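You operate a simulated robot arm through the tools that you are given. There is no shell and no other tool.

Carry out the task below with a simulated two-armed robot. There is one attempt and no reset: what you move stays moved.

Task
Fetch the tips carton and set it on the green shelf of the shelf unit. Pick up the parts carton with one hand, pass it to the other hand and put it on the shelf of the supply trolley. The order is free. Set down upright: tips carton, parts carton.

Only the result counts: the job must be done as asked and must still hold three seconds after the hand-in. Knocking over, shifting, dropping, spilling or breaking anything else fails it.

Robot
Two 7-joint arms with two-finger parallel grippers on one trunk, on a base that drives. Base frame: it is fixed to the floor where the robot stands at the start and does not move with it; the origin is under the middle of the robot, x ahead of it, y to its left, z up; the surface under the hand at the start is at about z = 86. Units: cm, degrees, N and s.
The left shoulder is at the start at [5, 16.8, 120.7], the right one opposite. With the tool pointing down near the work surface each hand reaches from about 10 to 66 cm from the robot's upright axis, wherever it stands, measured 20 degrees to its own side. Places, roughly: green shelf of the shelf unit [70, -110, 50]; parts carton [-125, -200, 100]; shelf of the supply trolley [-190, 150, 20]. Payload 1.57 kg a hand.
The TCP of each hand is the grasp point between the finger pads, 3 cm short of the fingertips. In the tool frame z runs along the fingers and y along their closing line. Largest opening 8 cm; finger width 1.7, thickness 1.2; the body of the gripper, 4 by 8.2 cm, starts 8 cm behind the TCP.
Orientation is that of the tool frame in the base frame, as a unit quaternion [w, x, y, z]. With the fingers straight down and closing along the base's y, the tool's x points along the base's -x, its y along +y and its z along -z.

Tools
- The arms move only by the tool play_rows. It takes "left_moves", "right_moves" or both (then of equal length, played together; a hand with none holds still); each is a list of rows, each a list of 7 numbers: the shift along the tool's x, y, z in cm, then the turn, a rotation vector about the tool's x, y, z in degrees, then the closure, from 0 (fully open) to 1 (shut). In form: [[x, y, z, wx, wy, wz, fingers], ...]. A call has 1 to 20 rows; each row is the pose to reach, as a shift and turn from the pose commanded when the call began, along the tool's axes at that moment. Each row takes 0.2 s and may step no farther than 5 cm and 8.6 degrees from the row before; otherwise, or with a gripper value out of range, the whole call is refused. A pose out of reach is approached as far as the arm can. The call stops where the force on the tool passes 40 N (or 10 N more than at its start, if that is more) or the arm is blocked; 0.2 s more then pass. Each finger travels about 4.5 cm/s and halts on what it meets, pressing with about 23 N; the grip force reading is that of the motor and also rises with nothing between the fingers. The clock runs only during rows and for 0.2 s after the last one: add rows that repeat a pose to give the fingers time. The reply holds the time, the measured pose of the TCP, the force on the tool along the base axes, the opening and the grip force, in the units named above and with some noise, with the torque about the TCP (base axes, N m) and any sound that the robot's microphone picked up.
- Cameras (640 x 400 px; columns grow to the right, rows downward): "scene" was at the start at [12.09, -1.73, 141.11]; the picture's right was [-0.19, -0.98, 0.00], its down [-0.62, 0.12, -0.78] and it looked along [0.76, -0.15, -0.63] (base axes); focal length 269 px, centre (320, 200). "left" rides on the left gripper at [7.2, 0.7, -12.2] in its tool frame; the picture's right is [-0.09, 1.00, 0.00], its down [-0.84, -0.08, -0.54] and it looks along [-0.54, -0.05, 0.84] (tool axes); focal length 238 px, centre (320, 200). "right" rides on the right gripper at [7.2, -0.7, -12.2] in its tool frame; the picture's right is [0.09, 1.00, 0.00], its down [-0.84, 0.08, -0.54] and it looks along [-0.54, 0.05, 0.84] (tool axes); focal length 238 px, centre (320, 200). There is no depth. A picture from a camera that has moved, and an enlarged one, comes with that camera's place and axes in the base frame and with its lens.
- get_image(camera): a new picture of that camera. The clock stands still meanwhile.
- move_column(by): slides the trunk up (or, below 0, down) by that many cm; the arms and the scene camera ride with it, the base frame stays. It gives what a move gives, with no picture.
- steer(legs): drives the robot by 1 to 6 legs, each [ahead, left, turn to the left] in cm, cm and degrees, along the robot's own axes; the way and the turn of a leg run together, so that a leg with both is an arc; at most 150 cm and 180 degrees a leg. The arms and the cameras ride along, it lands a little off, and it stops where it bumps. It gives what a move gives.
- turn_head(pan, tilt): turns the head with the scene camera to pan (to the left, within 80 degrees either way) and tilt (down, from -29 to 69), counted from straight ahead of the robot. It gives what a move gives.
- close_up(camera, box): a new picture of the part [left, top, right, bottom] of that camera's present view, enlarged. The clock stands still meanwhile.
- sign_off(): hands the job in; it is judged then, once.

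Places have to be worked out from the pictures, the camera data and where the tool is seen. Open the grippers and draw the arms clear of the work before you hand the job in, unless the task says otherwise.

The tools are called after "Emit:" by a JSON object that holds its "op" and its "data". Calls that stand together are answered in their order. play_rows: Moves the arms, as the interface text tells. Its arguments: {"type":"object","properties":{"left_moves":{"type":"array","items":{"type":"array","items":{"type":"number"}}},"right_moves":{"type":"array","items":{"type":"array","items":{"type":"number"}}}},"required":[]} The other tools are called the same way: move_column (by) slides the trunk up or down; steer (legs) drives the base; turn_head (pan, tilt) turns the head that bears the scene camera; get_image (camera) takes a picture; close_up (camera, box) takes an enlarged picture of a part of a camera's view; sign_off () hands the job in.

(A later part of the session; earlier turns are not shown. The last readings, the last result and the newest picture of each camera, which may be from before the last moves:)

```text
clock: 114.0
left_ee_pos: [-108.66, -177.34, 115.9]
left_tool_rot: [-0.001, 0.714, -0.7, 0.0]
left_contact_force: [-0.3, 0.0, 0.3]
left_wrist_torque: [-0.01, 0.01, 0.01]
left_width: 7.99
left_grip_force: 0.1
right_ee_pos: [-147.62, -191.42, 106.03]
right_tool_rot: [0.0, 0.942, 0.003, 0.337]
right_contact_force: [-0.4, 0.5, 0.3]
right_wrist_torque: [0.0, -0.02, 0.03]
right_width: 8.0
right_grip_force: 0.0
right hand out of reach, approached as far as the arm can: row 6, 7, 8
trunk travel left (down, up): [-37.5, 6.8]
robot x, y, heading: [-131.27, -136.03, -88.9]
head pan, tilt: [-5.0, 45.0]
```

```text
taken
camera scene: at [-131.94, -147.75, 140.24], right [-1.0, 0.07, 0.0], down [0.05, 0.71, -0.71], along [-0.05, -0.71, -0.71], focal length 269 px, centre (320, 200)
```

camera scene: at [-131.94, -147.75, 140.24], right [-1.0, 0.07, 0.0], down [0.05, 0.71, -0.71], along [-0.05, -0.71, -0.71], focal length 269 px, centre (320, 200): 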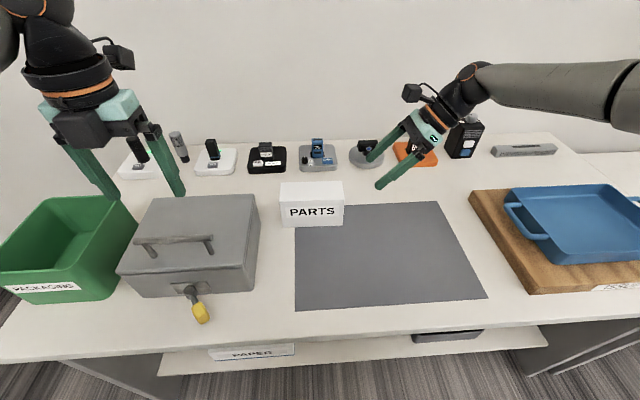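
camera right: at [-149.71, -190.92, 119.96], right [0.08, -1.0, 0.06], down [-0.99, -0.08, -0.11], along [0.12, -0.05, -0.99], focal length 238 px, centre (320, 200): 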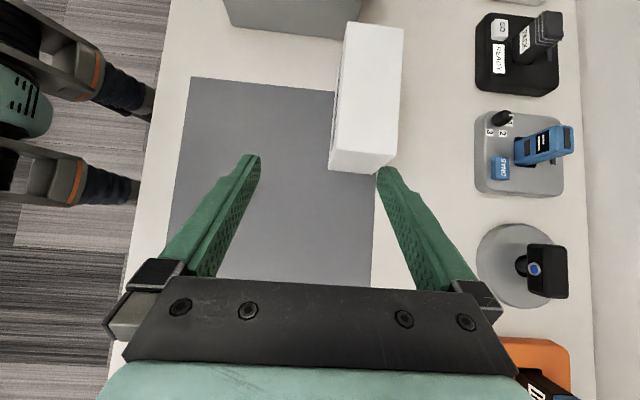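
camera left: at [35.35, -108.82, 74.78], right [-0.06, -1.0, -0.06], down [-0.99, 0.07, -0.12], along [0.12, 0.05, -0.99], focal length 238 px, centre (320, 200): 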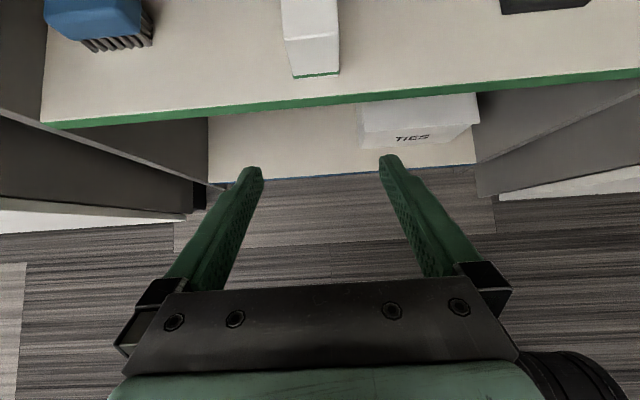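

The right arm fell about 4.5 cm short at this height. I test whether it reaches the same depth lower down, staying to the right of the carton over the empty mat.

Emit:
{"op": "play_rows", "data": {"right_moves": [[-2.0, 0, 1.5, 0, 0, 0, 0], [-4.1, 0, 3.0, 0, 0, 0, 0], [-6.2, 1, 4.6, 0, 0, 0, 0], [-8.25, 2, 6.16, 0, 0, 0, 0], [-8.25, 3.5, 6.16, 0, 0, 0, 0], [-8.25, 5, 6.16, 0, 0, 0, 0]]}}

Emit:
{"op": "get_image", "data": {"camera": "scene"}}

```text
clock: 115.5
left_ee_pos: [-108.73, -177.19, 115.92]
left_tool_rot: [-0.001, 0.714, -0.7, -0.001]
left_contact_force: [-0.7, -0.9, 0.4]
left_wrist_torque: [0.05, -0.02, 0.01]
left_width: 8.01
left_grip_force: 0.0
right_ee_pos: [-149.66, -188.49, 100.83]
right_tool_rot: [-0.001, 0.942, 0.003, 0.335]
right_contact_force: [-0.2, 0.0, -0.4]
right_wrist_torque: [-0.01, -0.01, -0.01]
right_width: 7.98
right_grip_force: 0.1
right hand out of reach, approached as far as the arm can: row 1, 2, 3, 4, 5, 6
trunk travel left (down, up): [-37.5, 6.8]
robot x, y, heading: [-131.2, -136.01, -89.0]
head pan, tilt: [-5.0, 45.0]
```

```text
taken
camera scene: at [-131.95, -147.77, 140.24], right [-1.0, 0.07, 0.0], down [0.05, 0.71, -0.71], along [-0.05, -0.71, -0.71], focal length 269 px, centre (320, 200)
```

scene: 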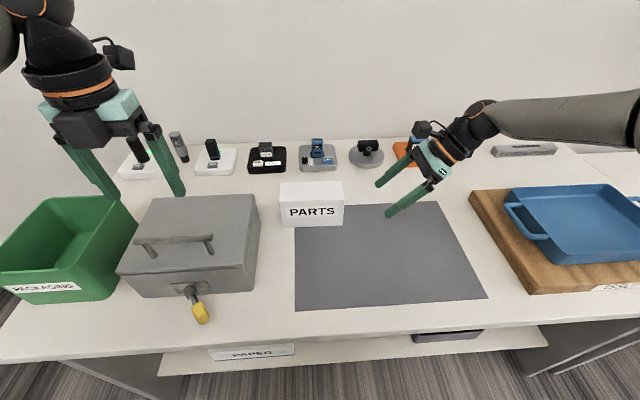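

Lower is worse, so it is an arm-posture limit. I look at the right arm's posture.

Emit:
{"op": "turn_head", "data": {"pan": -55, "tilt": 30}}

Emit:
{"op": "get_image", "data": {"camera": "scene"}}

```text
clock: 116.6
left_ee_pos: [-108.78, -177.45, 115.85]
left_tool_rot: [-0.001, 0.714, -0.701, 0.0]
left_contact_force: [-0.8, -0.5, 0.3]
left_wrist_torque: [0.01, -0.01, 0.01]
left_width: 8.01
left_grip_force: 0.1
right_ee_pos: [-149.55, -188.37, 100.79]
right_tool_rot: [-0.001, 0.942, 0.003, 0.336]
right_contact_force: [-0.1, -0.2, -0.1]
right_wrist_torque: [-0.01, -0.03, -0.02]
right_width: 7.99
right_grip_force: 0.0
trunk travel left (down, up): [-37.5, 6.8]
robot x, y, heading: [-131.29, -135.73, -88.7]
head pan, tilt: [-55.0, 30.0]
```

```text
taken
camera scene: at [-138.7, -144.99, 142.5], right [-0.59, 0.81, 0.0], down [0.4, 0.3, -0.87], along [-0.7, -0.51, -0.5], focal length 269 px, centre (320, 200)
```

scene: 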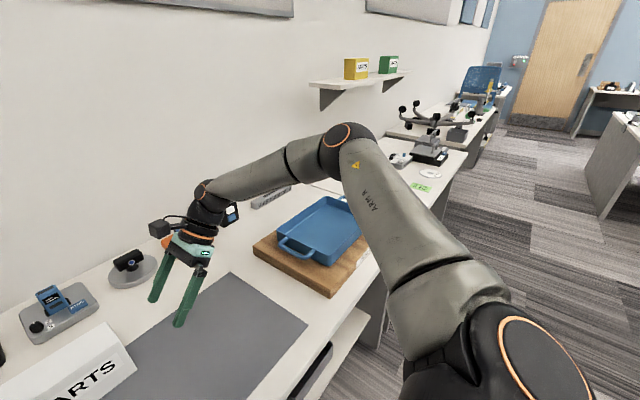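

The elbow is stuck high and out. I retract, and then swing the right wrist through the same kind of sequence that dropped the left elbow earlier.

Emit:
{"op": "play_rows", "data": {"right_moves": [[1.0, -2.2, -2.7, 0, -6.6, 0, 0], [1.9, -4.3, -5.4, 0, -13.2, 0, 0], [2.9, -6.5, -8.1, 0, -19.8, 0, 0], [3.9, -8.7, -10.8, 0, -26.3, 0, 0], [4.8, -10.8, -13.5, 0, -32.9, 0, 0], [5.8, -13, -16.25, 0, -39.5, 0, 0]]}}

Emit:
{"op": "play_rows", "data": {"right_moves": [[0, 0, 0, 0, 0, -7.5, 0], [0, 0, 0, 0, 0, -15, 0], [0, 0, 0, 0, 0, -22.5, 0], [0, 0, 0, 0, 0, -30, 0], [0, 0, 0, 0, 0, -37.5, 0], [0, 0, 0, 0, 0, -45, 0], [0, 0, 0, 0, 0, -52.5, 0], [0, 0, 0, 0, 0, -60, 0], [0, 0, 0, 0, 0, -67.5, 0], [0, 0, 0, 0, 0, -75, 0], [0, 0, 0, 0, 0, -82.5, 0], [0, 0, 0, 0, 0, -90, 0]]}}

Emit:
{"op": "play_rows", "data": {"right_moves": [[0, 0, 0, 0, 0, -7.5, 0], [0, 0, 0, 0, 0, -15, 0], [0, 0, 0, 0, 0, -22.5, 0], [0, 0, 0, 0, 0, -30, 0], [0, 0, 0, 0, 0, -37.5, 0], [0, 0, 0, 0, 0, -45, 0], [0, 0, 0, 0, 0, -52.5, 0], [0, 0, 0, 0, 0, -60, 0], [0, 0, 0, 0, 0, -67.5, 0], [0, 0, 0, 0, 0, -75, 0], [0, 0, 0, 0, 0, -82.5, 0], [0, 0, 0, 0, 0, -90, 0]]}}

Emit:
{"op": "get_image", "data": {"camera": "scene"}}

```text
clock: 118.0
left_ee_pos: [-108.68, -177.36, 115.87]
left_tool_rot: [0.0, 0.714, -0.7, -0.001]
left_contact_force: [-0.6, 0.7, -0.1]
left_wrist_torque: [-0.03, 0.01, 0.02]
left_width: 7.97
left_grip_force: 0.2
right_ee_pos: [-155.49, -175.24, 117.25]
right_tool_rot: [0.0, 1.0, 0.004, -0.003]
right_contact_force: [0.2, 0.0, -0.4]
right_wrist_torque: [-0.04, 0.03, 0.0]
right_width: 8.0
right_grip_force: 0.1
trunk travel left (down, up): [-37.5, 6.8]
robot x, y, heading: [-131.53, -135.59, -88.7]
head pan, tilt: [-55.0, 30.0]
```

```text
clock: 120.6
left_ee_pos: [-108.68, -177.24, 115.89]
left_tool_rot: [0.0, 0.713, -0.701, -0.001]
left_contact_force: [0.3, -0.5, 0.1]
left_wrist_torque: [0.07, -0.02, 0.0]
left_width: 8.02
left_grip_force: 0.1
right_ee_pos: [-155.74, -175.39, 117.22]
right_tool_rot: [-0.001, 0.703, 0.711, -0.001]
right_contact_force: [0.0, 0.4, -0.2]
right_wrist_torque: [0.02, 0.0, -0.02]
right_width: 7.99
right_grip_force: 0.1
trunk travel left (down, up): [-37.5, 6.8]
robot x, y, heading: [-131.53, -135.41, -88.8]
head pan, tilt: [-55.0, 30.0]
```

```text
clock: 123.2
left_ee_pos: [-108.56, -177.22, 115.75]
left_tool_rot: [0.0, 0.714, -0.7, -0.001]
left_contact_force: [-1.0, 0.4, -0.2]
left_wrist_torque: [-0.01, 0.03, -0.02]
left_width: 8.0
left_grip_force: 0.0
right_ee_pos: [-155.74, -175.28, 117.24]
right_tool_rot: [-0.002, -0.005, 1.0, 0.0]
right_contact_force: [-0.3, -0.2, -0.1]
right_wrist_torque: [0.0, 0.01, 0.01]
right_width: 8.0
right_grip_force: 0.0
trunk travel left (down, up): [-37.5, 6.8]
robot x, y, heading: [-131.08, -135.61, -88.8]
head pan, tilt: [-55.0, 30.0]
```

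```text
taken
camera scene: at [-138.71, -144.99, 142.5], right [-0.59, 0.81, 0.0], down [0.4, 0.29, -0.87], along [-0.7, -0.51, -0.5], focal length 269 px, centre (320, 200)
```

scene: 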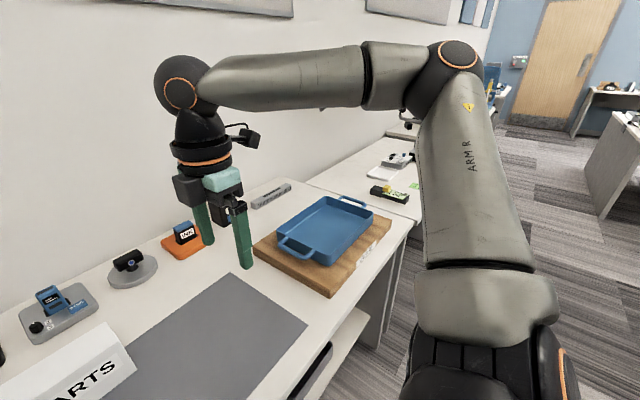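

Useful: the right wrist also accepts the opposite yaw (camera pointing outward), so the right hand can take the carton with a vertical tool and the left hand, whose tilted posture works, can take over in the air. I move the vertical right hand above the carton's right half.

Emit:
{"op": "play_rows", "data": {"right_moves": [[-2.6, -3, 1.2, 0, 0, 0, 0], [-5.3, -6, 2.5, 0, 0, 0, 0], [-8, -9, 3.8, 0, 0, 0, 0], [-10.6, -12, 5.1, 0, 0, 0, 0], [-13.3, -15, 6.4, 0, 0, 0, 0], [-15.9, -18, 7.7, 0, 0, 0, 0], [-18.6, -21.1, 9, 0, 0, 0, 0], [-18.6, -21.1, 9, 0, 0, 0, 0]]}}

Emit:
{"op": "get_image", "data": {"camera": "right"}}

Emit:
{"op": "turn_head", "data": {"pan": -5, "tilt": 45}}

Emit:
{"op": "get_image", "data": {"camera": "scene"}}

```text
clock: 125.0
left_ee_pos: [-108.56, -177.31, 115.94]
left_tool_rot: [-0.001, 0.714, -0.7, -0.001]
left_contact_force: [0.0, -0.8, -0.7]
left_wrist_torque: [-0.01, 0.02, -0.01]
left_width: 8.0
left_grip_force: 0.1
right_ee_pos: [-148.2, -185.19, 109.28]
right_tool_rot: [-0.002, -0.004, 1.0, 0.0]
right_contact_force: [0.8, 0.1, -0.7]
right_wrist_torque: [0.02, -0.05, -0.01]
right_width: 7.98
right_grip_force: 0.1
right hand out of reach, approached as far as the arm can: row 4, 5, 6, 7, 8
trunk travel left (down, up): [-37.5, 6.8]
robot x, y, heading: [-131.31, -135.38, -88.8]
head pan, tilt: [-55.0, 30.0]
```

```text
taken
camera right: at [-155.32, -185.97, 121.53], right [-0.1, 0.99, 0.0], down [0.84, 0.08, 0.54], along [0.54, 0.05, -0.84], focal length 238 px, centre (320, 200)
```

right: 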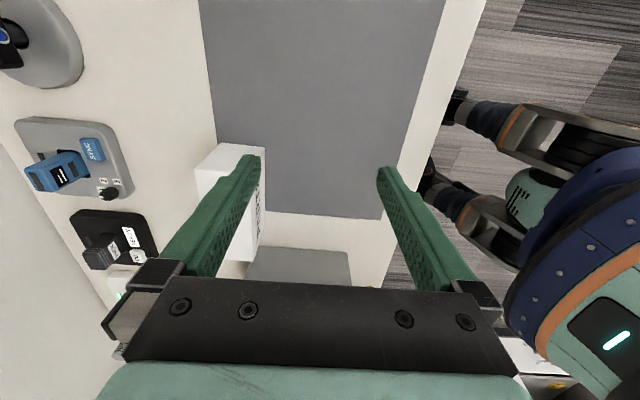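

```text
clock: 126.2
left_ee_pos: [-108.64, -177.37, 115.86]
left_tool_rot: [-0.001, 0.714, -0.7, 0.0]
left_contact_force: [0.5, 0.2, 0.2]
left_wrist_torque: [0.0, 0.01, 0.0]
left_width: 7.98
left_grip_force: 0.0
right_ee_pos: [-148.25, -185.33, 109.27]
right_tool_rot: [-0.001, -0.003, 1.0, 0.0]
right_contact_force: [-0.6, 1.0, 0.4]
right_wrist_torque: [0.0, -0.05, -0.01]
right_width: 8.01
right_grip_force: 0.0
trunk travel left (down, up): [-37.5, 6.8]
robot x, y, heading: [-130.86, -135.3, -89.1]
head pan, tilt: [-5.0, 45.0]
```

```text
taken
camera scene: at [-131.96, -147.77, 140.24], right [-1.0, 0.07, 0.0], down [0.05, 0.71, -0.71], along [-0.05, -0.71, -0.71], focal length 269 px, centre (320, 200)
```

scene: 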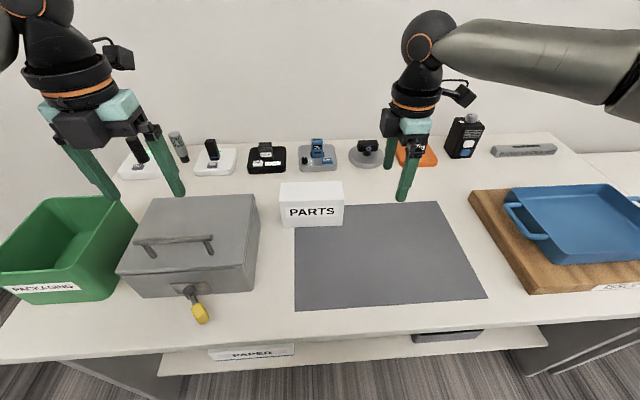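

The right arm reaches less far in this yaw. I compare with the left arm's posture before choosing which hand picks.

Emit:
{"op": "turn_head", "data": {"pan": 55, "tilt": 35}}

Emit:
{"op": "get_image", "data": {"camera": "scene"}}

```text
clock: 127.5
left_ee_pos: [-108.73, -177.28, 115.95]
left_tool_rot: [0.0, 0.714, -0.7, 0.0]
left_contact_force: [0.2, 0.5, 0.1]
left_wrist_torque: [-0.02, -0.02, 0.01]
left_width: 7.97
left_grip_force: 0.1
right_ee_pos: [-148.27, -185.18, 109.31]
right_tool_rot: [-0.001, -0.005, 1.0, 0.0]
right_contact_force: [-0.5, -0.4, 0.5]
right_wrist_torque: [0.0, 0.01, -0.02]
right_width: 8.02
right_grip_force: 0.1
trunk travel left (down, up): [-37.5, 6.8]
robot x, y, heading: [-131.28, -135.62, -89.2]
head pan, tilt: [55.0, 35.0]
```

```text
taken
camera scene: at [-124.09, -144.57, 141.72], right [-0.56, -0.83, 0.0], down [-0.48, 0.32, -0.82], along [0.68, -0.46, -0.57], focal length 269 px, centre (320, 200)
```

scene: 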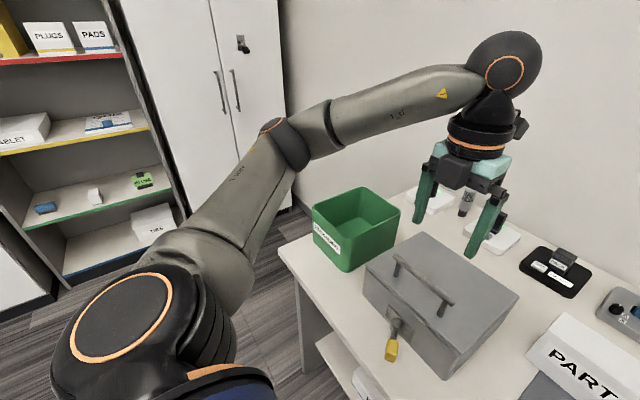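

The left arm is in an elbow-low posture that reached well before, so the left will pick and the right will receive and place. I test in free air whether the right hand can hold a leftward-pointing 40° tilt (camera side outward) closer in.

Emit:
{"op": "play_rows", "data": {"right_moves": [[-0.5, 2, -0.7, 0, 0, 0, 0], [-1, 4, -1.4, 0, 0, 0, 0], [-1.4, 6, -2, 0, 0, 0, 0], [-1.8, 7.4, -2.7, 0, 0, 0, 0], [-1.8, 7.4, -2.7, 0, -8, 0, 0], [-1.8, 7.4, -2.7, 0, -16, 0, 0], [-1.8, 7.4, -2.7, 0, -24, 0, 0], [-1.8, 7.4, -2.7, 0, -32, 0, 0], [-1.8, 7.4, -2.7, 0, -40, 0, 0], [-1.8, 7.4, -2.7, 0, -40, 0, 0]]}}

Emit:
{"op": "turn_head", "data": {"pan": -10, "tilt": 40}}

Emit:
{"op": "get_image", "data": {"camera": "scene"}}

```text
clock: 129.7
left_ee_pos: [-108.75, -177.32, 115.93]
left_tool_rot: [0.0, 0.713, -0.701, -0.001]
left_contact_force: [0.4, 0.0, 0.6]
left_wrist_torque: [-0.01, -0.02, -0.02]
left_width: 8.01
left_grip_force: 0.0
right_ee_pos: [-146.42, -177.41, 111.63]
right_tool_rot: [0.341, -0.004, 0.94, 0.001]
right_contact_force: [-0.4, -0.4, -0.2]
right_wrist_torque: [0.0, 0.0, 0.02]
right_width: 8.01
right_grip_force: 0.0
trunk travel left (down, up): [-37.5, 6.8]
robot x, y, heading: [-131.28, -135.56, -89.0]
head pan, tilt: [55.0, 35.0]
```

```text
clock: 131.1
left_ee_pos: [-108.84, -177.28, 115.85]
left_tool_rot: [-0.001, 0.714, -0.7, -0.001]
left_contact_force: [-0.4, 0.2, 0.5]
left_wrist_torque: [0.02, 0.01, 0.0]
left_width: 8.01
left_grip_force: 0.1
right_ee_pos: [-146.41, -177.35, 111.69]
right_tool_rot: [0.341, -0.004, 0.94, 0.002]
right_contact_force: [0.3, 0.2, -1.3]
right_wrist_torque: [0.0, 0.02, -0.02]
right_width: 8.02
right_grip_force: 0.0
trunk travel left (down, up): [-37.5, 6.8]
robot x, y, heading: [-131.41, -135.67, -88.9]
head pan, tilt: [-10.0, 40.0]
```

```text
taken
camera scene: at [-132.71, -148.05, 140.96], right [-0.99, 0.15, 0.0], down [0.1, 0.64, -0.77], along [-0.12, -0.76, -0.64], focal length 269 px, centre (320, 200)
```

scene: 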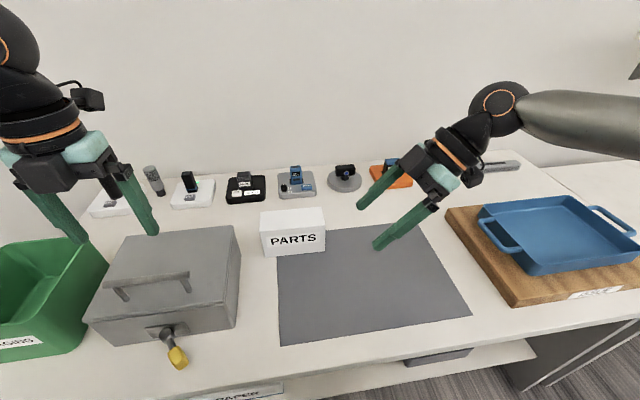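

The right hand holds this tilt fine at close range. I test how far inward it can go with the same tilt.

Emit:
{"op": "play_rows", "data": {"right_moves": [[-2.95, 0, 1.15, 0, 0, 0, 0], [-5.9, 0, 2.3, 0, 0, 0, 0], [-8.85, 0, 3.45, 0, 0, 0, 0], [-11.8, 0, 4.6, 0, 0, 0, 0], [-11.8, 0, 4.6, 0, 0, 0, 0]]}}

```text
clock: 132.3
left_ee_pos: [-108.78, -177.34, 115.84]
left_tool_rot: [0.0, 0.714, -0.7, -0.001]
left_contact_force: [-0.3, -0.3, 0.0]
left_wrist_torque: [0.01, 0.0, 0.03]
left_width: 8.0
left_grip_force: 0.1
right_ee_pos: [-134.3, -177.15, 115.78]
right_tool_rot: [0.34, -0.003, 0.94, 0.002]
right_contact_force: [-0.1, 0.1, 0.1]
right_wrist_torque: [-0.02, 0.0, 0.0]
right_width: 8.0
right_grip_force: 0.1
trunk travel left (down, up): [-37.5, 6.8]
robot x, y, heading: [-131.3, -135.59, -88.9]
head pan, tilt: [-10.0, 40.0]
```

That works too. Now I test turning the tilted right hand to point forward, as needed for the trolley.

Emit:
{"op": "play_rows", "data": {"right_moves": [[1.0, 0, -0.86, 4.8, 0, 5.75, 0], [2.0, 0, -1.7, 9.6, 0, 11.5, 0], [3.1, 0, -2.6, 14.4, 0, 17.25, 0], [4.1, 0, -3.4, 19.2, 0, 23, 0], [5.1, 0, -4.3, 24, 0, 28.75, 0], [6.1, 0, -5.1, 28.8, 0, 34.5, 0], [7.2, 0, -6, 33.7, 0, 40.25, 0], [8.2, 0, -6.9, 38.5, 0, 46, 0], [9.2, 0, -7.7, 43.3, 0, 51.75, 0], [10.2, 0, -8.6, 48.1, 0, 57.5, 0], [11.3, 0, -9.4, 52.9, 0, 63.25, 0], [12.3, 0, -10.3, 57.7, 0, 69, 0], [12.3, 0, -10.3, 57.7, 0, 69, 0]]}}

Emit:
{"op": "get_image", "data": {"camera": "scene"}}

```text
clock: 135.1
left_ee_pos: [-108.64, -177.32, 115.9]
left_tool_rot: [0.0, 0.714, -0.7, -0.001]
left_contact_force: [-0.4, -0.2, 0.0]
left_wrist_torque: [0.02, 0.02, -0.02]
left_width: 7.99
left_grip_force: 0.0
right_ee_pos: [-150.52, -177.44, 115.91]
right_tool_rot: [0.242, 0.662, 0.668, -0.241]
right_contact_force: [0.6, 0.1, -0.7]
right_wrist_torque: [0.01, 0.01, 0.02]
right_width: 7.97
right_grip_force: 0.0
trunk travel left (down, up): [-37.5, 6.8]
robot x, y, heading: [-131.46, -135.68, -88.8]
head pan, tilt: [-10.0, 40.0]
```

```text
taken
camera scene: at [-132.71, -148.05, 140.96], right [-0.99, 0.15, 0.0], down [0.1, 0.64, -0.77], along [-0.12, -0.76, -0.64], focal length 269 px, centre (320, 200)
```

scene: 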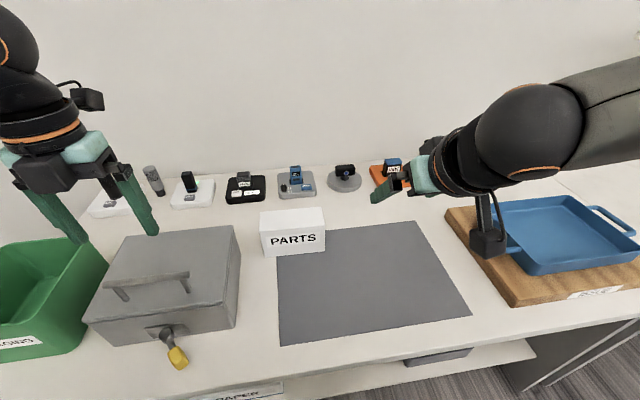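

The forward-pointing posture works for the right hand, so: left picks, right receives and places. I swing the right hand back to its leftward tilt and shift the robot 10 cm right so the carton lies where the left arm reached well.

Emit:
{"op": "play_rows", "data": {"right_moves": [[0, 0, 0, -4.8, 0, -5.75, 0], [0, 0, 0, -9.6, 0, -11.5, 0], [0, 0, 0, -14.4, 0, -17.25, 0], [0, 0, 0, -19.2, 0, -23, 0], [0, 0, 0, -24, 0, -28.75, 0], [0, 0, 0, -28.8, 0, -34.5, 0], [0, 0, 0, -33.7, 0, -40.25, 0], [0, 0, 0, -38.5, 0, -46, 0], [0, 0, 0, -43.3, 0, -51.75, 0], [0, 0, 0, -48.1, 0, -57.5, 0], [0, 0, 0, -52.9, 0, -63.25, 0], [0, 0, 0, -57.7, 0, -69, 0]]}}

Emit:
{"op": "steer", "data": {"legs": [[0, -10, -1]]}}

Emit:
{"op": "play_rows", "data": {"left_moves": [[0, 0, 0, 0, 0, 7.5, 0], [0, 0, 0, 0, 0, 15, 0], [0, 0, 0, 0, 0, 22.5, 0], [0, 0, 0, 0, 0, 30, 0], [0, 0, 0, 0, 0, 37.5, 0], [0, 0, 0, 0, 0, 45, 0], [0, 0, 0, 0, 0, 52.5, 0], [0, 0, 0, 0, 0, 60, 0], [0, 0, 0, 0, 0, 67.5, 0], [0, 0, 0, 0, 0, 75, 0], [0, 0, 0, 0, 0, 82.5, 0], [0, 0, 0, 0, 0, 90, 0]]}}

Emit:
{"op": "get_image", "data": {"camera": "scene"}}

```text
clock: 137.7
left_ee_pos: [-108.72, -177.25, 115.94]
left_tool_rot: [-0.001, 0.714, -0.7, -0.001]
left_contact_force: [-0.5, -0.2, -0.3]
left_wrist_torque: [-0.01, 0.0, 0.01]
left_width: 7.98
left_grip_force: 0.0
right_ee_pos: [-150.41, -177.26, 115.69]
right_tool_rot: [0.34, -0.004, 0.94, 0.003]
right_contact_force: [-0.2, 1.1, -0.9]
right_wrist_torque: [-0.02, 0.01, 0.0]
right_width: 7.99
right_grip_force: 0.1
trunk travel left (down, up): [-37.5, 6.8]
robot x, y, heading: [-131.38, -135.71, -88.8]
head pan, tilt: [-10.0, 40.0]
```

```text
clock: 139.2
left_ee_pos: [-119.4, -177.74, 115.84]
left_tool_rot: [-0.001, 0.708, -0.706, -0.001]
left_contact_force: [-0.1, 0.7, -0.7]
left_wrist_torque: [-0.02, -0.04, -0.01]
left_width: 8.0
left_grip_force: 0.0
right_ee_pos: [-161.14, -177.12, 115.71]
right_tool_rot: [0.341, 0.005, 0.94, -0.002]
right_contact_force: [0.5, 0.0, -0.1]
right_wrist_torque: [-0.01, -0.02, 0.0]
right_width: 8.02
right_grip_force: 0.0
trunk travel left (down, up): [-37.5, 6.8]
robot x, y, heading: [-140.99, -135.86, -89.9]
head pan, tilt: [-10.0, 40.0]
```

```text
clock: 141.8
left_ee_pos: [-119.3, -177.76, 115.8]
left_tool_rot: [0.0, -0.001, 1.0, 0.0]
left_contact_force: [1.0, -0.7, -0.8]
left_wrist_torque: [0.02, -0.03, 0.01]
left_width: 7.98
left_grip_force: 0.1
right_ee_pos: [-161.18, -177.23, 115.77]
right_tool_rot: [0.34, 0.005, 0.94, -0.001]
right_contact_force: [-0.3, -0.3, -0.4]
right_wrist_torque: [0.01, 0.01, -0.02]
right_width: 7.99
right_grip_force: 0.2
trunk travel left (down, up): [-37.5, 6.8]
robot x, y, heading: [-141.32, -135.8, -90.1]
head pan, tilt: [-10.0, 40.0]
```

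```text
taken
camera scene: at [-142.81, -148.13, 140.96], right [-0.99, 0.17, 0.0], down [0.11, 0.63, -0.77], along [-0.13, -0.75, -0.64], focal length 269 px, centre (320, 200)
```

scene: 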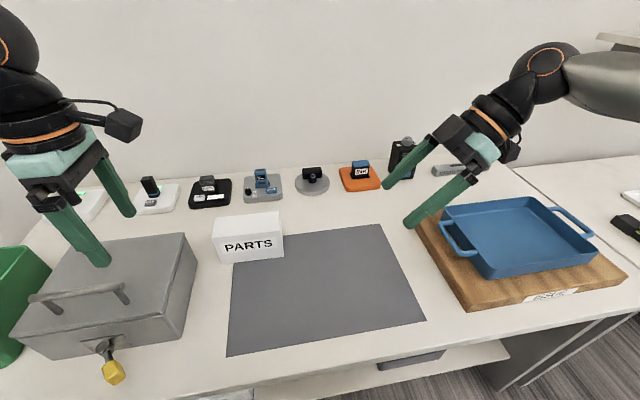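

Left hand is square to the carton. I tilt it 40° toward the right and move to an intermediate point above the toolbox's edge.

Emit:
{"op": "play_rows", "data": {"left_moves": [[0, -1.3, 0.5, 0, 6.7, 0, 0], [0, -2.6, 1.5, 0, 13.4, 0, 0], [0, -3.9, 3, 0, 20, 0, 0], [0, -5.2, 5, 0, 26.7, 0, 0], [0, -6.5, 7, 0, 33.4, 0, 0], [0, -7.8, 8.8, 0, 40, 0, 0], [0, -7.8, 8.8, 0, 40, 0, 0]]}}

Emit:
{"op": "get_image", "data": {"camera": "left"}}

Emit:
{"op": "get_image", "data": {"camera": "scene"}}

```text
clock: 143.4
left_ee_pos: [-119.39, -185.58, 107.09]
left_tool_rot: [-0.343, 0.0, 0.939, 0.0]
left_contact_force: [-0.1, -0.1, 0.6]
left_wrist_torque: [0.0, -0.04, -0.02]
left_width: 7.99
left_grip_force: 0.0
right_ee_pos: [-161.23, -177.05, 115.73]
right_tool_rot: [0.341, 0.005, 0.94, -0.002]
right_contact_force: [-0.1, -1.2, -0.6]
right_wrist_torque: [0.02, -0.01, -0.02]
right_width: 7.97
right_grip_force: 0.0
trunk travel left (down, up): [-37.5, 6.8]
robot x, y, heading: [-141.15, -135.64, -89.9]
head pan, tilt: [-10.0, 40.0]
```

```text
taken
camera left: at [-117.07, -184.89, 121.13], right [0.07, 1.0, -0.06], down [0.99, -0.08, -0.12], along [-0.13, -0.05, -0.99], focal length 238 px, centre (320, 200)
```

left: 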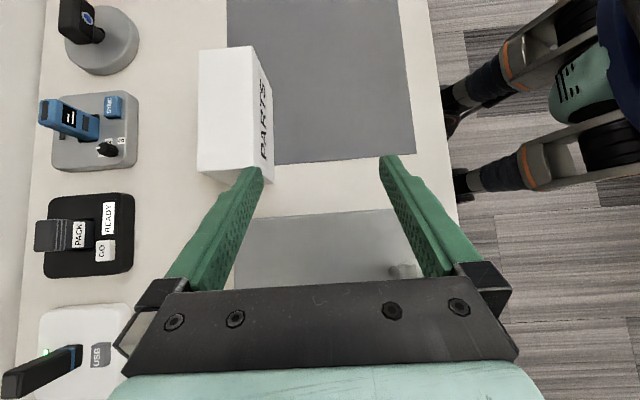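

```text
taken
camera scene: at [-142.82, -148.11, 140.96], right [-0.99, 0.17, 0.0], down [0.11, 0.63, -0.77], along [-0.13, -0.75, -0.64], focal length 269 px, centre (320, 200)
```

scene: 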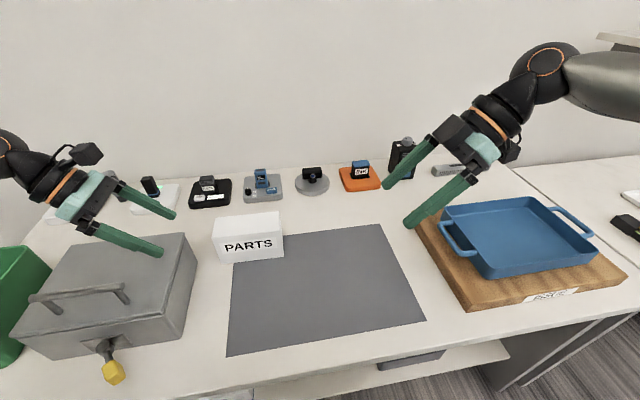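

Emit:
{"op": "close_up", "data": {"camera": "left", "box": [180, 30, 300, 200]}}

```text
2.35 times, centred on (240, 115) of left
camera zoom: at [-117.07, -184.89, 121.13], right [0.07, 1.0, -0.06], down [0.99, -0.08, -0.12], along [-0.13, -0.05, -0.99], focal length 561 px, centre (508, 400)
```

zoom: 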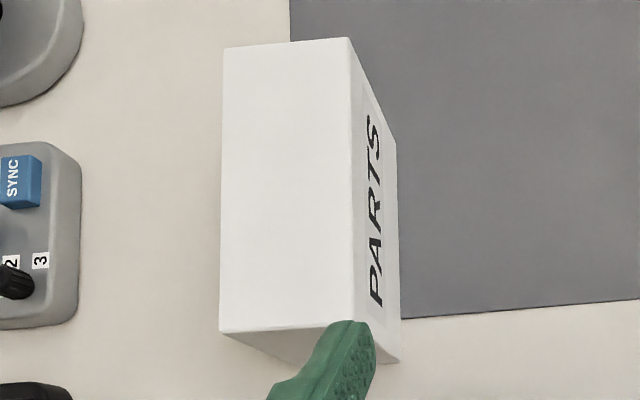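

The carton spans x −124.8…−140.5, y −193.45…−200.2 (6.75 deep), z 86–95. I move to the pre-grasp point 12 cm back along the tool axis and check alignment.

Emit:
{"op": "play_rows", "data": {"left_moves": [[-0.7, -2.8, 1.5, 0, 0, 0, 0], [-1.41, -5.6, 3, 0, 0, 0, 0], [-2.1, -8.4, 4.5, 0, 0, 0, 0], [-2.82, -11.2, 5.98, 0, 0, 0, 0], [-2.82, -11.2, 5.98, 0, 0, 0, 0]]}}

Emit:
{"op": "get_image", "data": {"camera": "left"}}

Emit:
{"op": "get_image", "data": {"camera": "scene"}}

```text
clock: 144.6
left_ee_pos: [-120.91, -196.7, 100.62]
left_tool_rot: [-0.342, 0.0, 0.94, 0.0]
left_contact_force: [-0.2, 0.7, 0.4]
left_wrist_torque: [0.0, 0.05, 0.02]
left_width: 7.99
left_grip_force: 0.1
right_ee_pos: [-161.07, -177.07, 115.74]
right_tool_rot: [0.34, 0.004, 0.94, -0.001]
right_contact_force: [0.2, -0.4, -0.4]
right_wrist_torque: [0.0, 0.04, 0.0]
right_width: 7.98
right_grip_force: 0.0
trunk travel left (down, up): [-37.5, 6.8]
robot x, y, heading: [-140.96, -135.25, -90.0]
head pan, tilt: [-10.0, 40.0]
```

```text
taken
camera left: at [-118.54, -196.05, 114.6], right [0.07, 1.0, -0.06], down [0.99, -0.08, -0.12], along [-0.13, -0.05, -0.99], focal length 238 px, centre (320, 200)
```

left: 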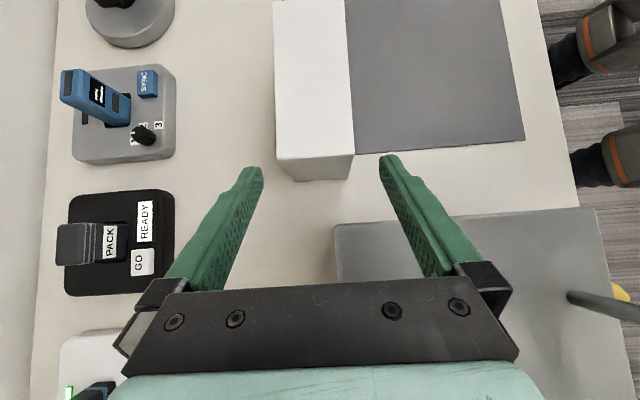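

```text
taken
camera scene: at [-142.76, -148.11, 140.97], right [-0.99, 0.17, 0.0], down [0.11, 0.63, -0.77], along [-0.13, -0.75, -0.64], focal length 269 px, centre (320, 200)
```

scene: 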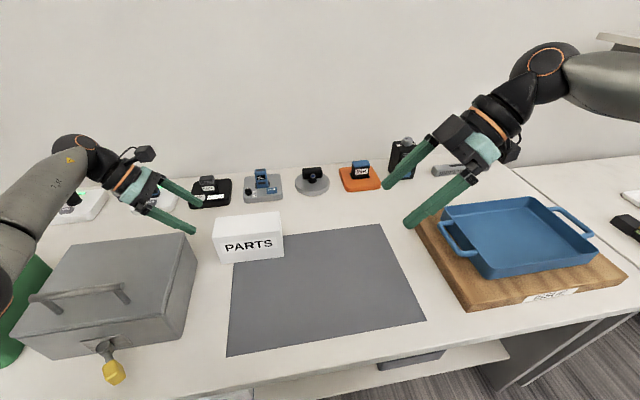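

The carton sits between the fingers' path. Before advancing I check the left forearm and elbow against the bin and toolbox.

Emit:
{"op": "turn_head", "data": {"pan": 45, "tilt": 40}}

Emit:
{"op": "get_image", "data": {"camera": "scene"}}

Emit:
{"op": "close_up", "data": {"camera": "left", "box": [230, 100, 430, 225]}}

```text
clock: 145.8
left_ee_pos: [-120.82, -196.86, 100.6]
left_tool_rot: [-0.342, -0.001, 0.94, 0.001]
left_contact_force: [-0.5, 0.2, -0.2]
left_wrist_torque: [0.0, 0.0, -0.02]
left_width: 8.0
left_grip_force: 0.0
right_ee_pos: [-161.17, -177.11, 115.78]
right_tool_rot: [0.339, 0.005, 0.941, -0.002]
right_contact_force: [-0.7, 0.2, 0.2]
right_wrist_torque: [-0.04, 0.02, 0.04]
right_width: 8.01
right_grip_force: 0.1
trunk travel left (down, up): [-37.5, 6.8]
robot x, y, heading: [-141.06, -135.47, -90.2]
head pan, tilt: [45.0, 40.0]
```

```text
taken
camera scene: at [-135.33, -145.76, 140.96], right [-0.71, -0.71, 0.0], down [-0.45, 0.45, -0.77], along [0.54, -0.54, -0.64], focal length 269 px, centre (320, 200)
```

scene: 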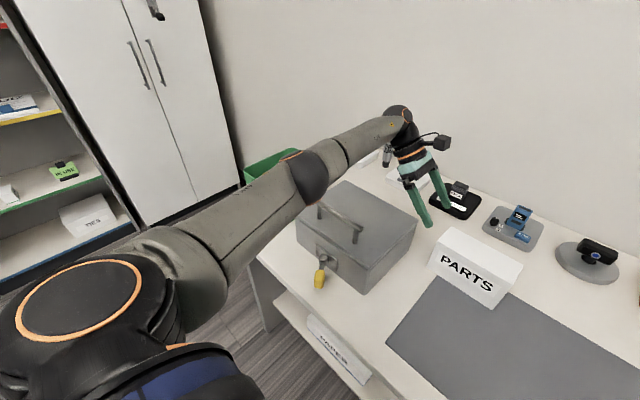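

```text
3.20 times, centred on (330, 162) of left
camera zoom: at [-118.56, -196.07, 114.59], right [0.07, 1.0, -0.06], down [0.99, -0.08, -0.12], along [-0.13, -0.05, -0.99], focal length 763 px, centre (288, 320)
```

zoom: 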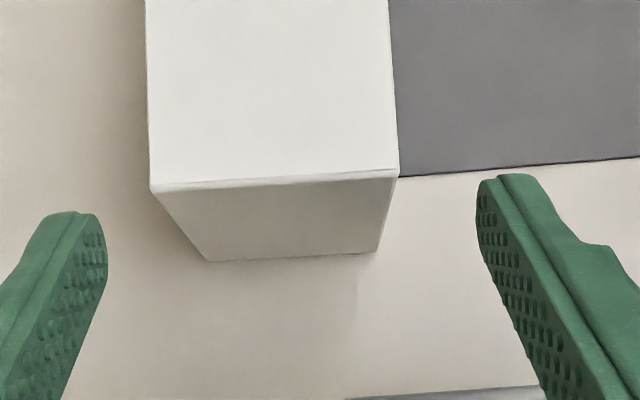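

Elbow and forearm are clear of bin and toolbox. The carton centre is about 0.45 cm further from me than the tool plane, so I correct that and go halfway in.

Emit:
{"op": "play_rows", "data": {"left_moves": [[0, -0.45, 0, 0, 0, 0, 0], [0, -0.45, 2, 0, 0, 0, 0], [0, -0.45, 4, 0, 0, 0, 0], [0, -0.45, 5, 0, 0, 0, 0], [0, -0.45, 5, 0, 0, 0, 0]]}}

Emit:
{"op": "close_up", "data": {"camera": "left", "box": [220, 60, 420, 225]}}

```text
clock: 147.0
left_ee_pos: [-124.17, -197.28, 96.81]
left_tool_rot: [-0.342, -0.001, 0.94, 0.001]
left_contact_force: [0.5, 0.1, 0.4]
left_wrist_torque: [0.0, 0.01, 0.01]
left_width: 8.0
left_grip_force: 0.1
right_ee_pos: [-161.1, -177.12, 115.68]
right_tool_rot: [0.34, 0.005, 0.94, -0.002]
right_contact_force: [0.2, 0.0, 0.2]
right_wrist_torque: [0.03, -0.01, 0.0]
right_width: 7.99
right_grip_force: 0.0
trunk travel left (down, up): [-37.5, 6.8]
robot x, y, heading: [-141.33, -135.86, -89.9]
head pan, tilt: [45.0, 40.0]
```

```text
2.42 times, centred on (320, 142) of left
camera zoom: at [-121.91, -196.62, 110.93], right [0.07, 1.0, -0.06], down [0.99, -0.08, -0.12], along [-0.13, -0.05, -0.99], focal length 578 px, centre (320, 339)
```

zoom: 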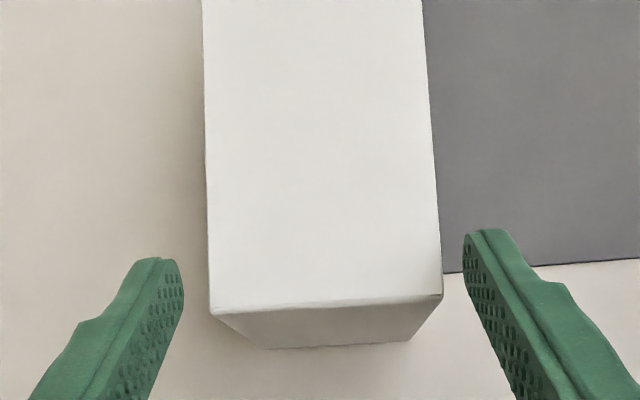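

Fingers are now symmetric about the carton. I advance the remaining 7 cm.

Emit:
{"op": "play_rows", "data": {"left_moves": [[0, 0, 1.5, 0, 0, 0, 0], [0, 0, 3, 0, 0, 0, 0], [0, 0, 4.5, 0, 0, 0, 0], [0, 0, 6, 0, 0, 0, 0], [0, 0, 7, 0, 0, 0, 0], [0, 0, 7, 0, 0, 0, 0]]}}

Emit:
{"op": "get_image", "data": {"camera": "left"}}

Emit:
{"op": "get_image", "data": {"camera": "scene"}}

```text
clock: 148.4
left_ee_pos: [-128.64, -197.19, 91.54]
left_tool_rot: [-0.342, -0.002, 0.94, 0.0]
left_contact_force: [0.7, -0.5, -0.9]
left_wrist_torque: [0.01, -0.02, 0.0]
left_width: 7.98
left_grip_force: 0.0
right_ee_pos: [-161.13, -177.18, 115.7]
right_tool_rot: [0.34, 0.005, 0.94, -0.002]
right_contact_force: [0.7, -0.9, 0.4]
right_wrist_torque: [-0.01, 0.01, 0.0]
right_width: 7.99
right_grip_force: 0.0
trunk travel left (down, up): [-37.5, 6.8]
robot x, y, heading: [-141.23, -135.62, -89.9]
head pan, tilt: [45.0, 40.0]
```

```text
taken
camera left: at [-126.42, -196.49, 105.57], right [0.07, 1.0, -0.06], down [0.99, -0.08, -0.12], along [-0.13, -0.05, -0.99], focal length 238 px, centre (320, 200)
```

left: 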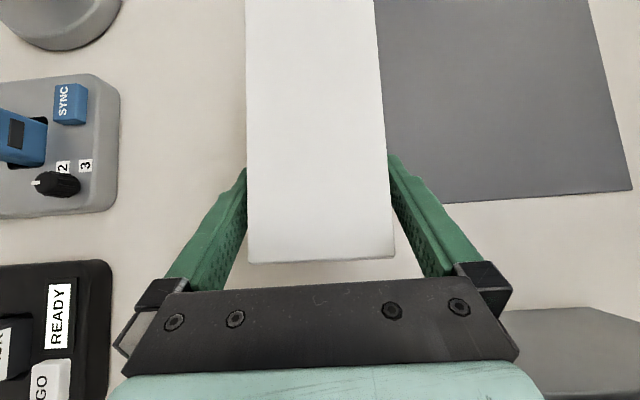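

```text
taken
camera scene: at [-135.31, -145.76, 140.96], right [-0.71, -0.71, 0.0], down [-0.46, 0.45, -0.77], along [0.54, -0.54, -0.64], focal length 269 px, centre (320, 200)
```

scene: 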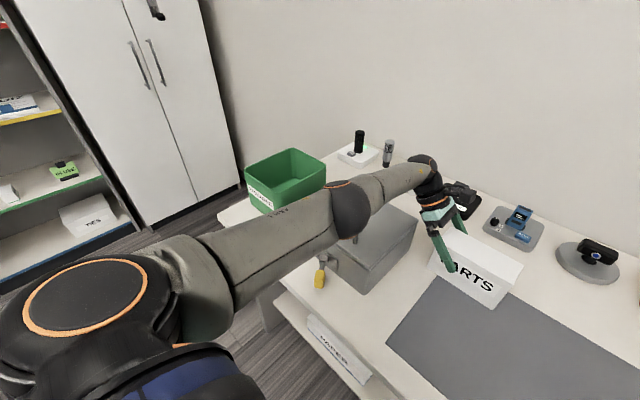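

Fingers straddle the carton with no contact. I close the left grip.

Emit:
{"op": "play_rows", "data": {"left_moves": [[0, 0, 0, 0, 0, 0, 0.2], [0, 0, 0, 0, 0, 0, 0.5], [0, 0, 0, 0, 0, 0, 1], [0, 0, 0, 0, 0, 0, 1], [0, 0, 0, 0, 0, 0, 1]]}}

Emit:
{"op": "play_rows", "data": {"left_moves": [[0.64, 0, -0.77, 0, 0, 0, 1], [1.29, 0, -1.53, 0, 0, 0, 1], [1.29, 0, -1.53, 0, 0, 0, 1]]}}

Emit:
{"op": "get_image", "data": {"camera": "left"}}

Emit:
{"op": "get_image", "data": {"camera": "scene"}}

```text
clock: 149.6
left_ee_pos: [-128.81, -197.21, 91.51]
left_tool_rot: [-0.341, -0.001, 0.94, 0.0]
left_contact_force: [-0.1, 1.5, 0.4]
left_wrist_torque: [0.28, 0.06, -0.19]
left_width: 7.0
left_grip_force: 23.1
right_ee_pos: [-161.18, -177.11, 115.64]
right_tool_rot: [0.34, 0.004, 0.94, -0.002]
right_contact_force: [-0.4, -0.4, -0.4]
right_wrist_torque: [-0.03, 0.03, 0.02]
right_width: 8.02
right_grip_force: 0.0
trunk travel left (down, up): [-37.5, 6.8]
robot x, y, heading: [-141.33, -135.53, -90.0]
head pan, tilt: [45.0, 40.0]
```

```text
clock: 150.4
left_ee_pos: [-128.75, -197.18, 93.44]
left_tool_rot: [-0.342, -0.002, 0.94, 0.0]
left_contact_force: [-0.3, -0.4, -3.0]
left_wrist_torque: [-0.01, -0.11, 0.0]
left_width: 7.0
left_grip_force: 23.0
right_ee_pos: [-161.12, -177.17, 115.71]
right_tool_rot: [0.34, 0.005, 0.94, -0.001]
right_contact_force: [-0.5, 0.3, 0.2]
right_wrist_torque: [-0.03, 0.02, -0.04]
right_width: 8.01
right_grip_force: 0.1
trunk travel left (down, up): [-37.5, 6.8]
robot x, y, heading: [-141.39, -135.83, -89.9]
head pan, tilt: [45.0, 40.0]
```

```text
taken
camera left: at [-126.47, -196.53, 107.49], right [0.07, 1.0, -0.06], down [0.99, -0.08, -0.12], along [-0.13, -0.05, -0.99], focal length 238 px, centre (320, 200)
```

left: 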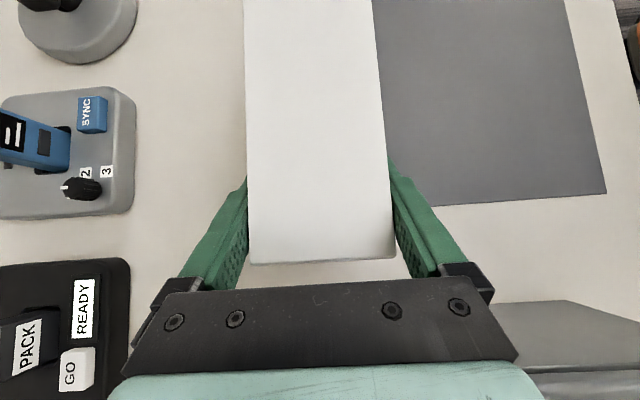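

```text
taken
camera scene: at [-135.32, -145.79, 140.96], right [-0.71, -0.71, 0.0], down [-0.46, 0.45, -0.77], along [0.54, -0.54, -0.64], focal length 269 px, centre (320, 200)
```

scene: 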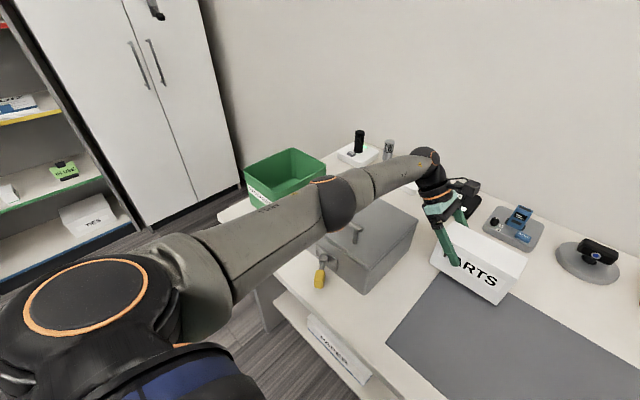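

The carton (7.0 cm across, about 0.3 kg) lifts level. I raise it well clear and bring it to the middle in front of me for the hand-over.

Emit:
{"op": "play_rows", "data": {"left_moves": [[2.4, 0, -2.85, 0, 0, 0, 1], [4.8, 0, -5.7, 0, 0, 0, 1], [7.2, 0, -8.5, 0, 0, 0, 1], [9.6, 0, -11.4, 0, 0, 0, 1], [11.9, 0, -14.2, 0, 0, 0, 1], [12.9, 3.3, -13.3, 0, 0, 0, 1], [13.9, 6.6, -12.5, 0, 0, 0, 1], [14.9, 9.9, -11.7, 0, 0, 0, 1], [15.9, 13.2, -10.8, 0, 0, 0, 1], [16.9, 16.5, -10.0, 0, 0, 0, 1], [16.9, 16.5, -10.0, 0, 0, 0, 1]]}}

Emit:
{"op": "turn_head", "data": {"pan": 0, "tilt": 40}}

Emit:
{"op": "get_image", "data": {"camera": "scene"}}

Emit:
{"op": "get_image", "data": {"camera": "right"}}

```text
clock: 152.8
left_ee_pos: [-135.23, -180.81, 112.15]
left_tool_rot: [-0.343, -0.003, 0.939, 0.0]
left_contact_force: [0.2, -0.8, -2.9]
left_wrist_torque: [0.0, -0.11, -0.01]
left_width: 6.99
left_grip_force: 22.7
right_ee_pos: [-161.09, -177.32, 115.62]
right_tool_rot: [0.34, 0.005, 0.94, -0.001]
right_contact_force: [0.3, 0.0, -0.6]
right_wrist_torque: [-0.01, 0.01, 0.0]
right_width: 8.01
right_grip_force: 0.1
trunk travel left (down, up): [-37.5, 6.8]
robot x, y, heading: [-141.02, -135.63, -90.1]
head pan, tilt: [45.0, 40.0]
```

```text
clock: 154.0
left_ee_pos: [-135.16, -180.82, 111.98]
left_tool_rot: [-0.342, -0.002, 0.94, 0.0]
left_contact_force: [0.7, 0.7, -2.8]
left_wrist_torque: [0.0, -0.11, 0.01]
left_width: 7.01
left_grip_force: 22.9
right_ee_pos: [-161.12, -177.18, 115.66]
right_tool_rot: [0.34, 0.004, 0.94, -0.002]
right_contact_force: [0.1, 0.1, 0.5]
right_wrist_torque: [0.01, 0.02, -0.04]
right_width: 8.0
right_grip_force: 0.1
trunk travel left (down, up): [-37.5, 6.8]
robot x, y, heading: [-140.96, -135.54, -90.0]
head pan, tilt: [0.0, 40.0]
```

```text
taken
camera scene: at [-141.33, -148.28, 140.96], right [-1.0, 0.0, 0.0], down [0.0, 0.64, -0.77], along [0.0, -0.77, -0.64], focal length 269 px, centre (320, 200)
```

scene: 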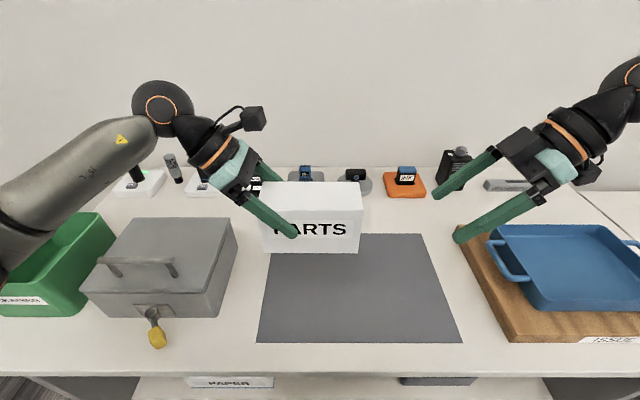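

```text
taken
camera right: at [-174.45, -177.77, 120.55], right [-0.06, 1.0, -0.06], down [0.3, 0.07, 0.95], along [0.95, 0.04, -0.3], focal length 238 px, centre (320, 200)
```

right: 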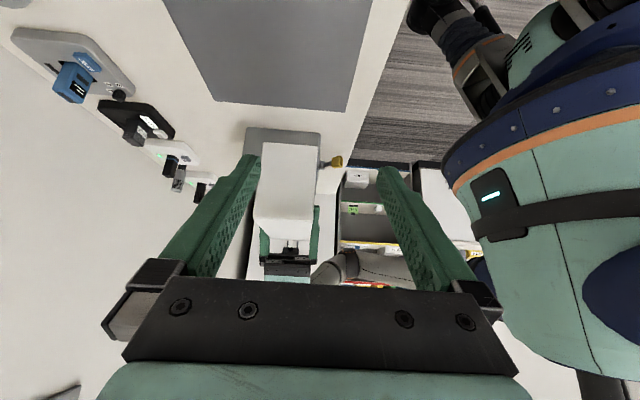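

The carton is level in the left hand, centre near [−139.1, −180.8, 111]. I bring the right hand to its pre-grasp point on the carton's right end and check alignment.

Emit:
{"op": "play_rows", "data": {"right_moves": [[-3, -0.9, 0.0, 0, 0, 0, 0], [-6, -1.8, 0.5, 0, 0, 0, 0], [-9, -2.7, 1.5, 0, 0, 0, 0], [-11.98, -3.48, 2.84, 0, 0, 0, 0], [-11.98, -3.48, 2.84, 0, 0, 0, 0]]}}

Emit:
{"op": "get_image", "data": {"camera": "right"}}

Emit:
{"op": "get_image", "data": {"camera": "scene"}}

```text
clock: 155.2
left_ee_pos: [-135.28, -180.71, 112.08]
left_tool_rot: [-0.342, -0.001, 0.94, 0.0]
left_contact_force: [-1.2, -1.1, -2.9]
left_wrist_torque: [0.0, -0.12, -0.02]
left_width: 7.0
left_grip_force: 23.3
right_ee_pos: [-149.9, -180.77, 121.27]
right_tool_rot: [0.34, 0.004, 0.94, -0.001]
right_contact_force: [-0.3, 0.6, 0.8]
right_wrist_torque: [0.0, 0.01, -0.04]
right_width: 7.97
right_grip_force: 0.1
trunk travel left (down, up): [-37.5, 6.8]
robot x, y, heading: [-140.88, -135.89, -90.0]
head pan, tilt: [0.0, 40.0]
```

```text
taken
camera right: at [-163.27, -181.39, 126.01], right [-0.06, 1.0, -0.06], down [0.3, 0.07, 0.95], along [0.95, 0.04, -0.3], focal length 238 px, centre (320, 200)
```

right: 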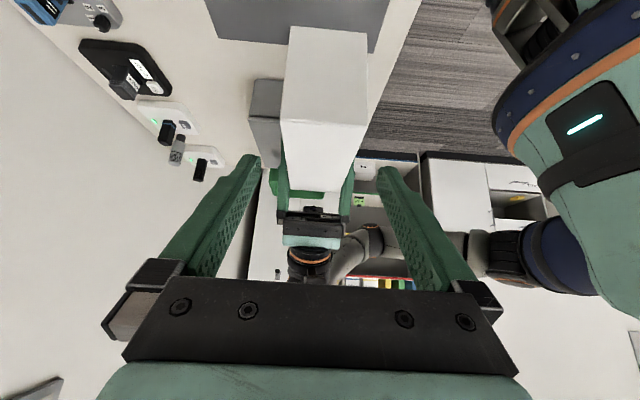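

```text
taken
camera scene: at [-141.38, -148.27, 140.96], right [-1.0, 0.0, 0.0], down [0.0, 0.64, -0.77], along [0.0, -0.77, -0.64], focal length 269 px, centre (320, 200)
```

scene: 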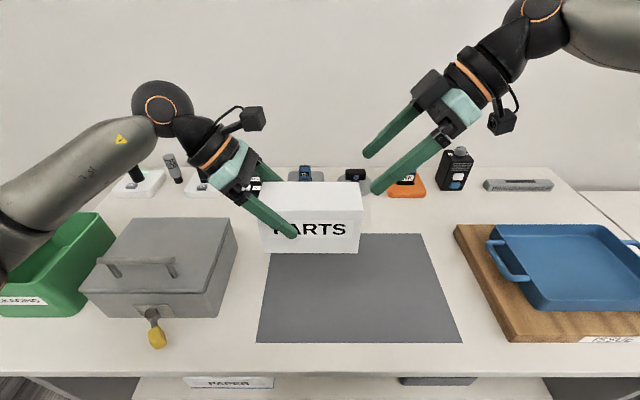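

Emit:
{"op": "close_up", "data": {"camera": "right", "box": [220, 10, 420, 210]}}

```text
2.00 times, centred on (320, 110) of right
camera zoom: at [-163.27, -181.39, 126.01], right [-0.06, 1.0, -0.06], down [0.3, 0.07, 0.95], along [0.95, 0.04, -0.3], focal length 477 px, centre (320, 380)
```

zoom: 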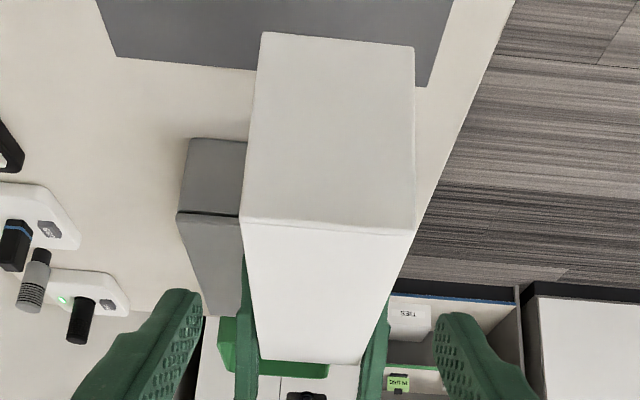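

Alignment is within 0.1 cm. I advance the right hand along its axis, first 6 cm, then check again.

Emit:
{"op": "play_rows", "data": {"right_moves": [[0, 0.05, 2, 0, 0, 0, 0], [0, 0.05, 4, 0, 0, 0, 0], [0, 0.05, 6, 0, 0, 0, 0], [0, 0.05, 6, 0, 0, 0, 0]]}}

Emit:
{"op": "close_up", "data": {"camera": "right", "box": [200, 0, 440, 230]}}

Emit:
{"op": "get_image", "data": {"camera": "scene"}}

```text
clock: 156.2
left_ee_pos: [-135.16, -180.81, 112.02]
left_tool_rot: [-0.342, -0.002, 0.94, 0.0]
left_contact_force: [-0.2, 0.2, -3.0]
left_wrist_torque: [0.04, -0.15, 0.0]
left_width: 7.01
left_grip_force: 23.1
right_ee_pos: [-146.19, -180.8, 116.61]
right_tool_rot: [0.341, 0.005, 0.94, -0.002]
right_contact_force: [-0.1, -0.5, -1.0]
right_wrist_torque: [0.01, 0.03, -0.01]
right_width: 8.01
right_grip_force: 0.0
trunk travel left (down, up): [-37.5, 6.8]
robot x, y, heading: [-140.9, -135.45, -89.7]
head pan, tilt: [0.0, 40.0]
```

```text
1.74 times, centred on (320, 115) of right
camera zoom: at [-159.54, -181.38, 121.35], right [-0.06, 1.0, -0.06], down [0.3, 0.07, 0.95], along [0.95, 0.04, -0.3], focal length 414 px, centre (320, 348)
```

zoom: 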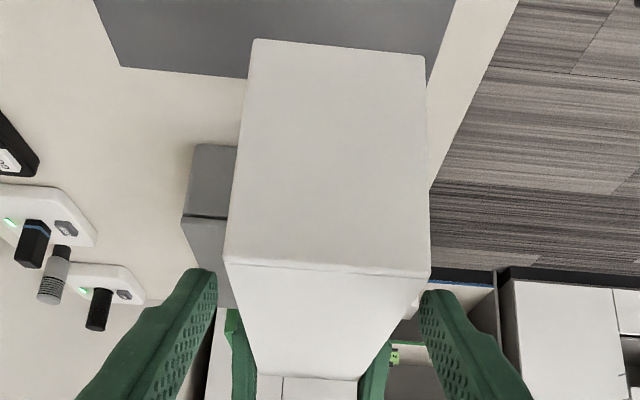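

```text
taken
camera scene: at [-141.34, -148.27, 140.96], right [-1.0, 0.0, 0.0], down [0.0, 0.64, -0.77], along [0.0, -0.77, -0.64], focal length 269 px, centre (320, 200)
```

scene: 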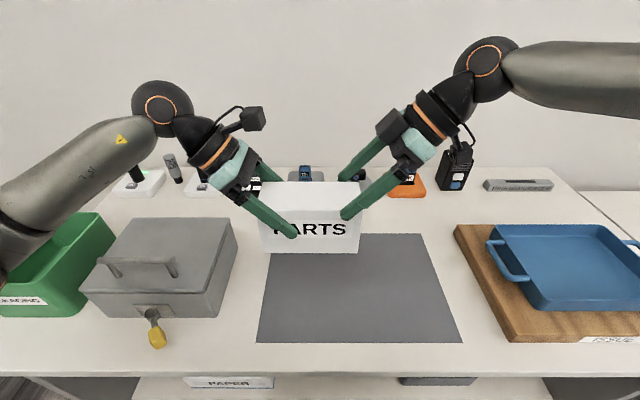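

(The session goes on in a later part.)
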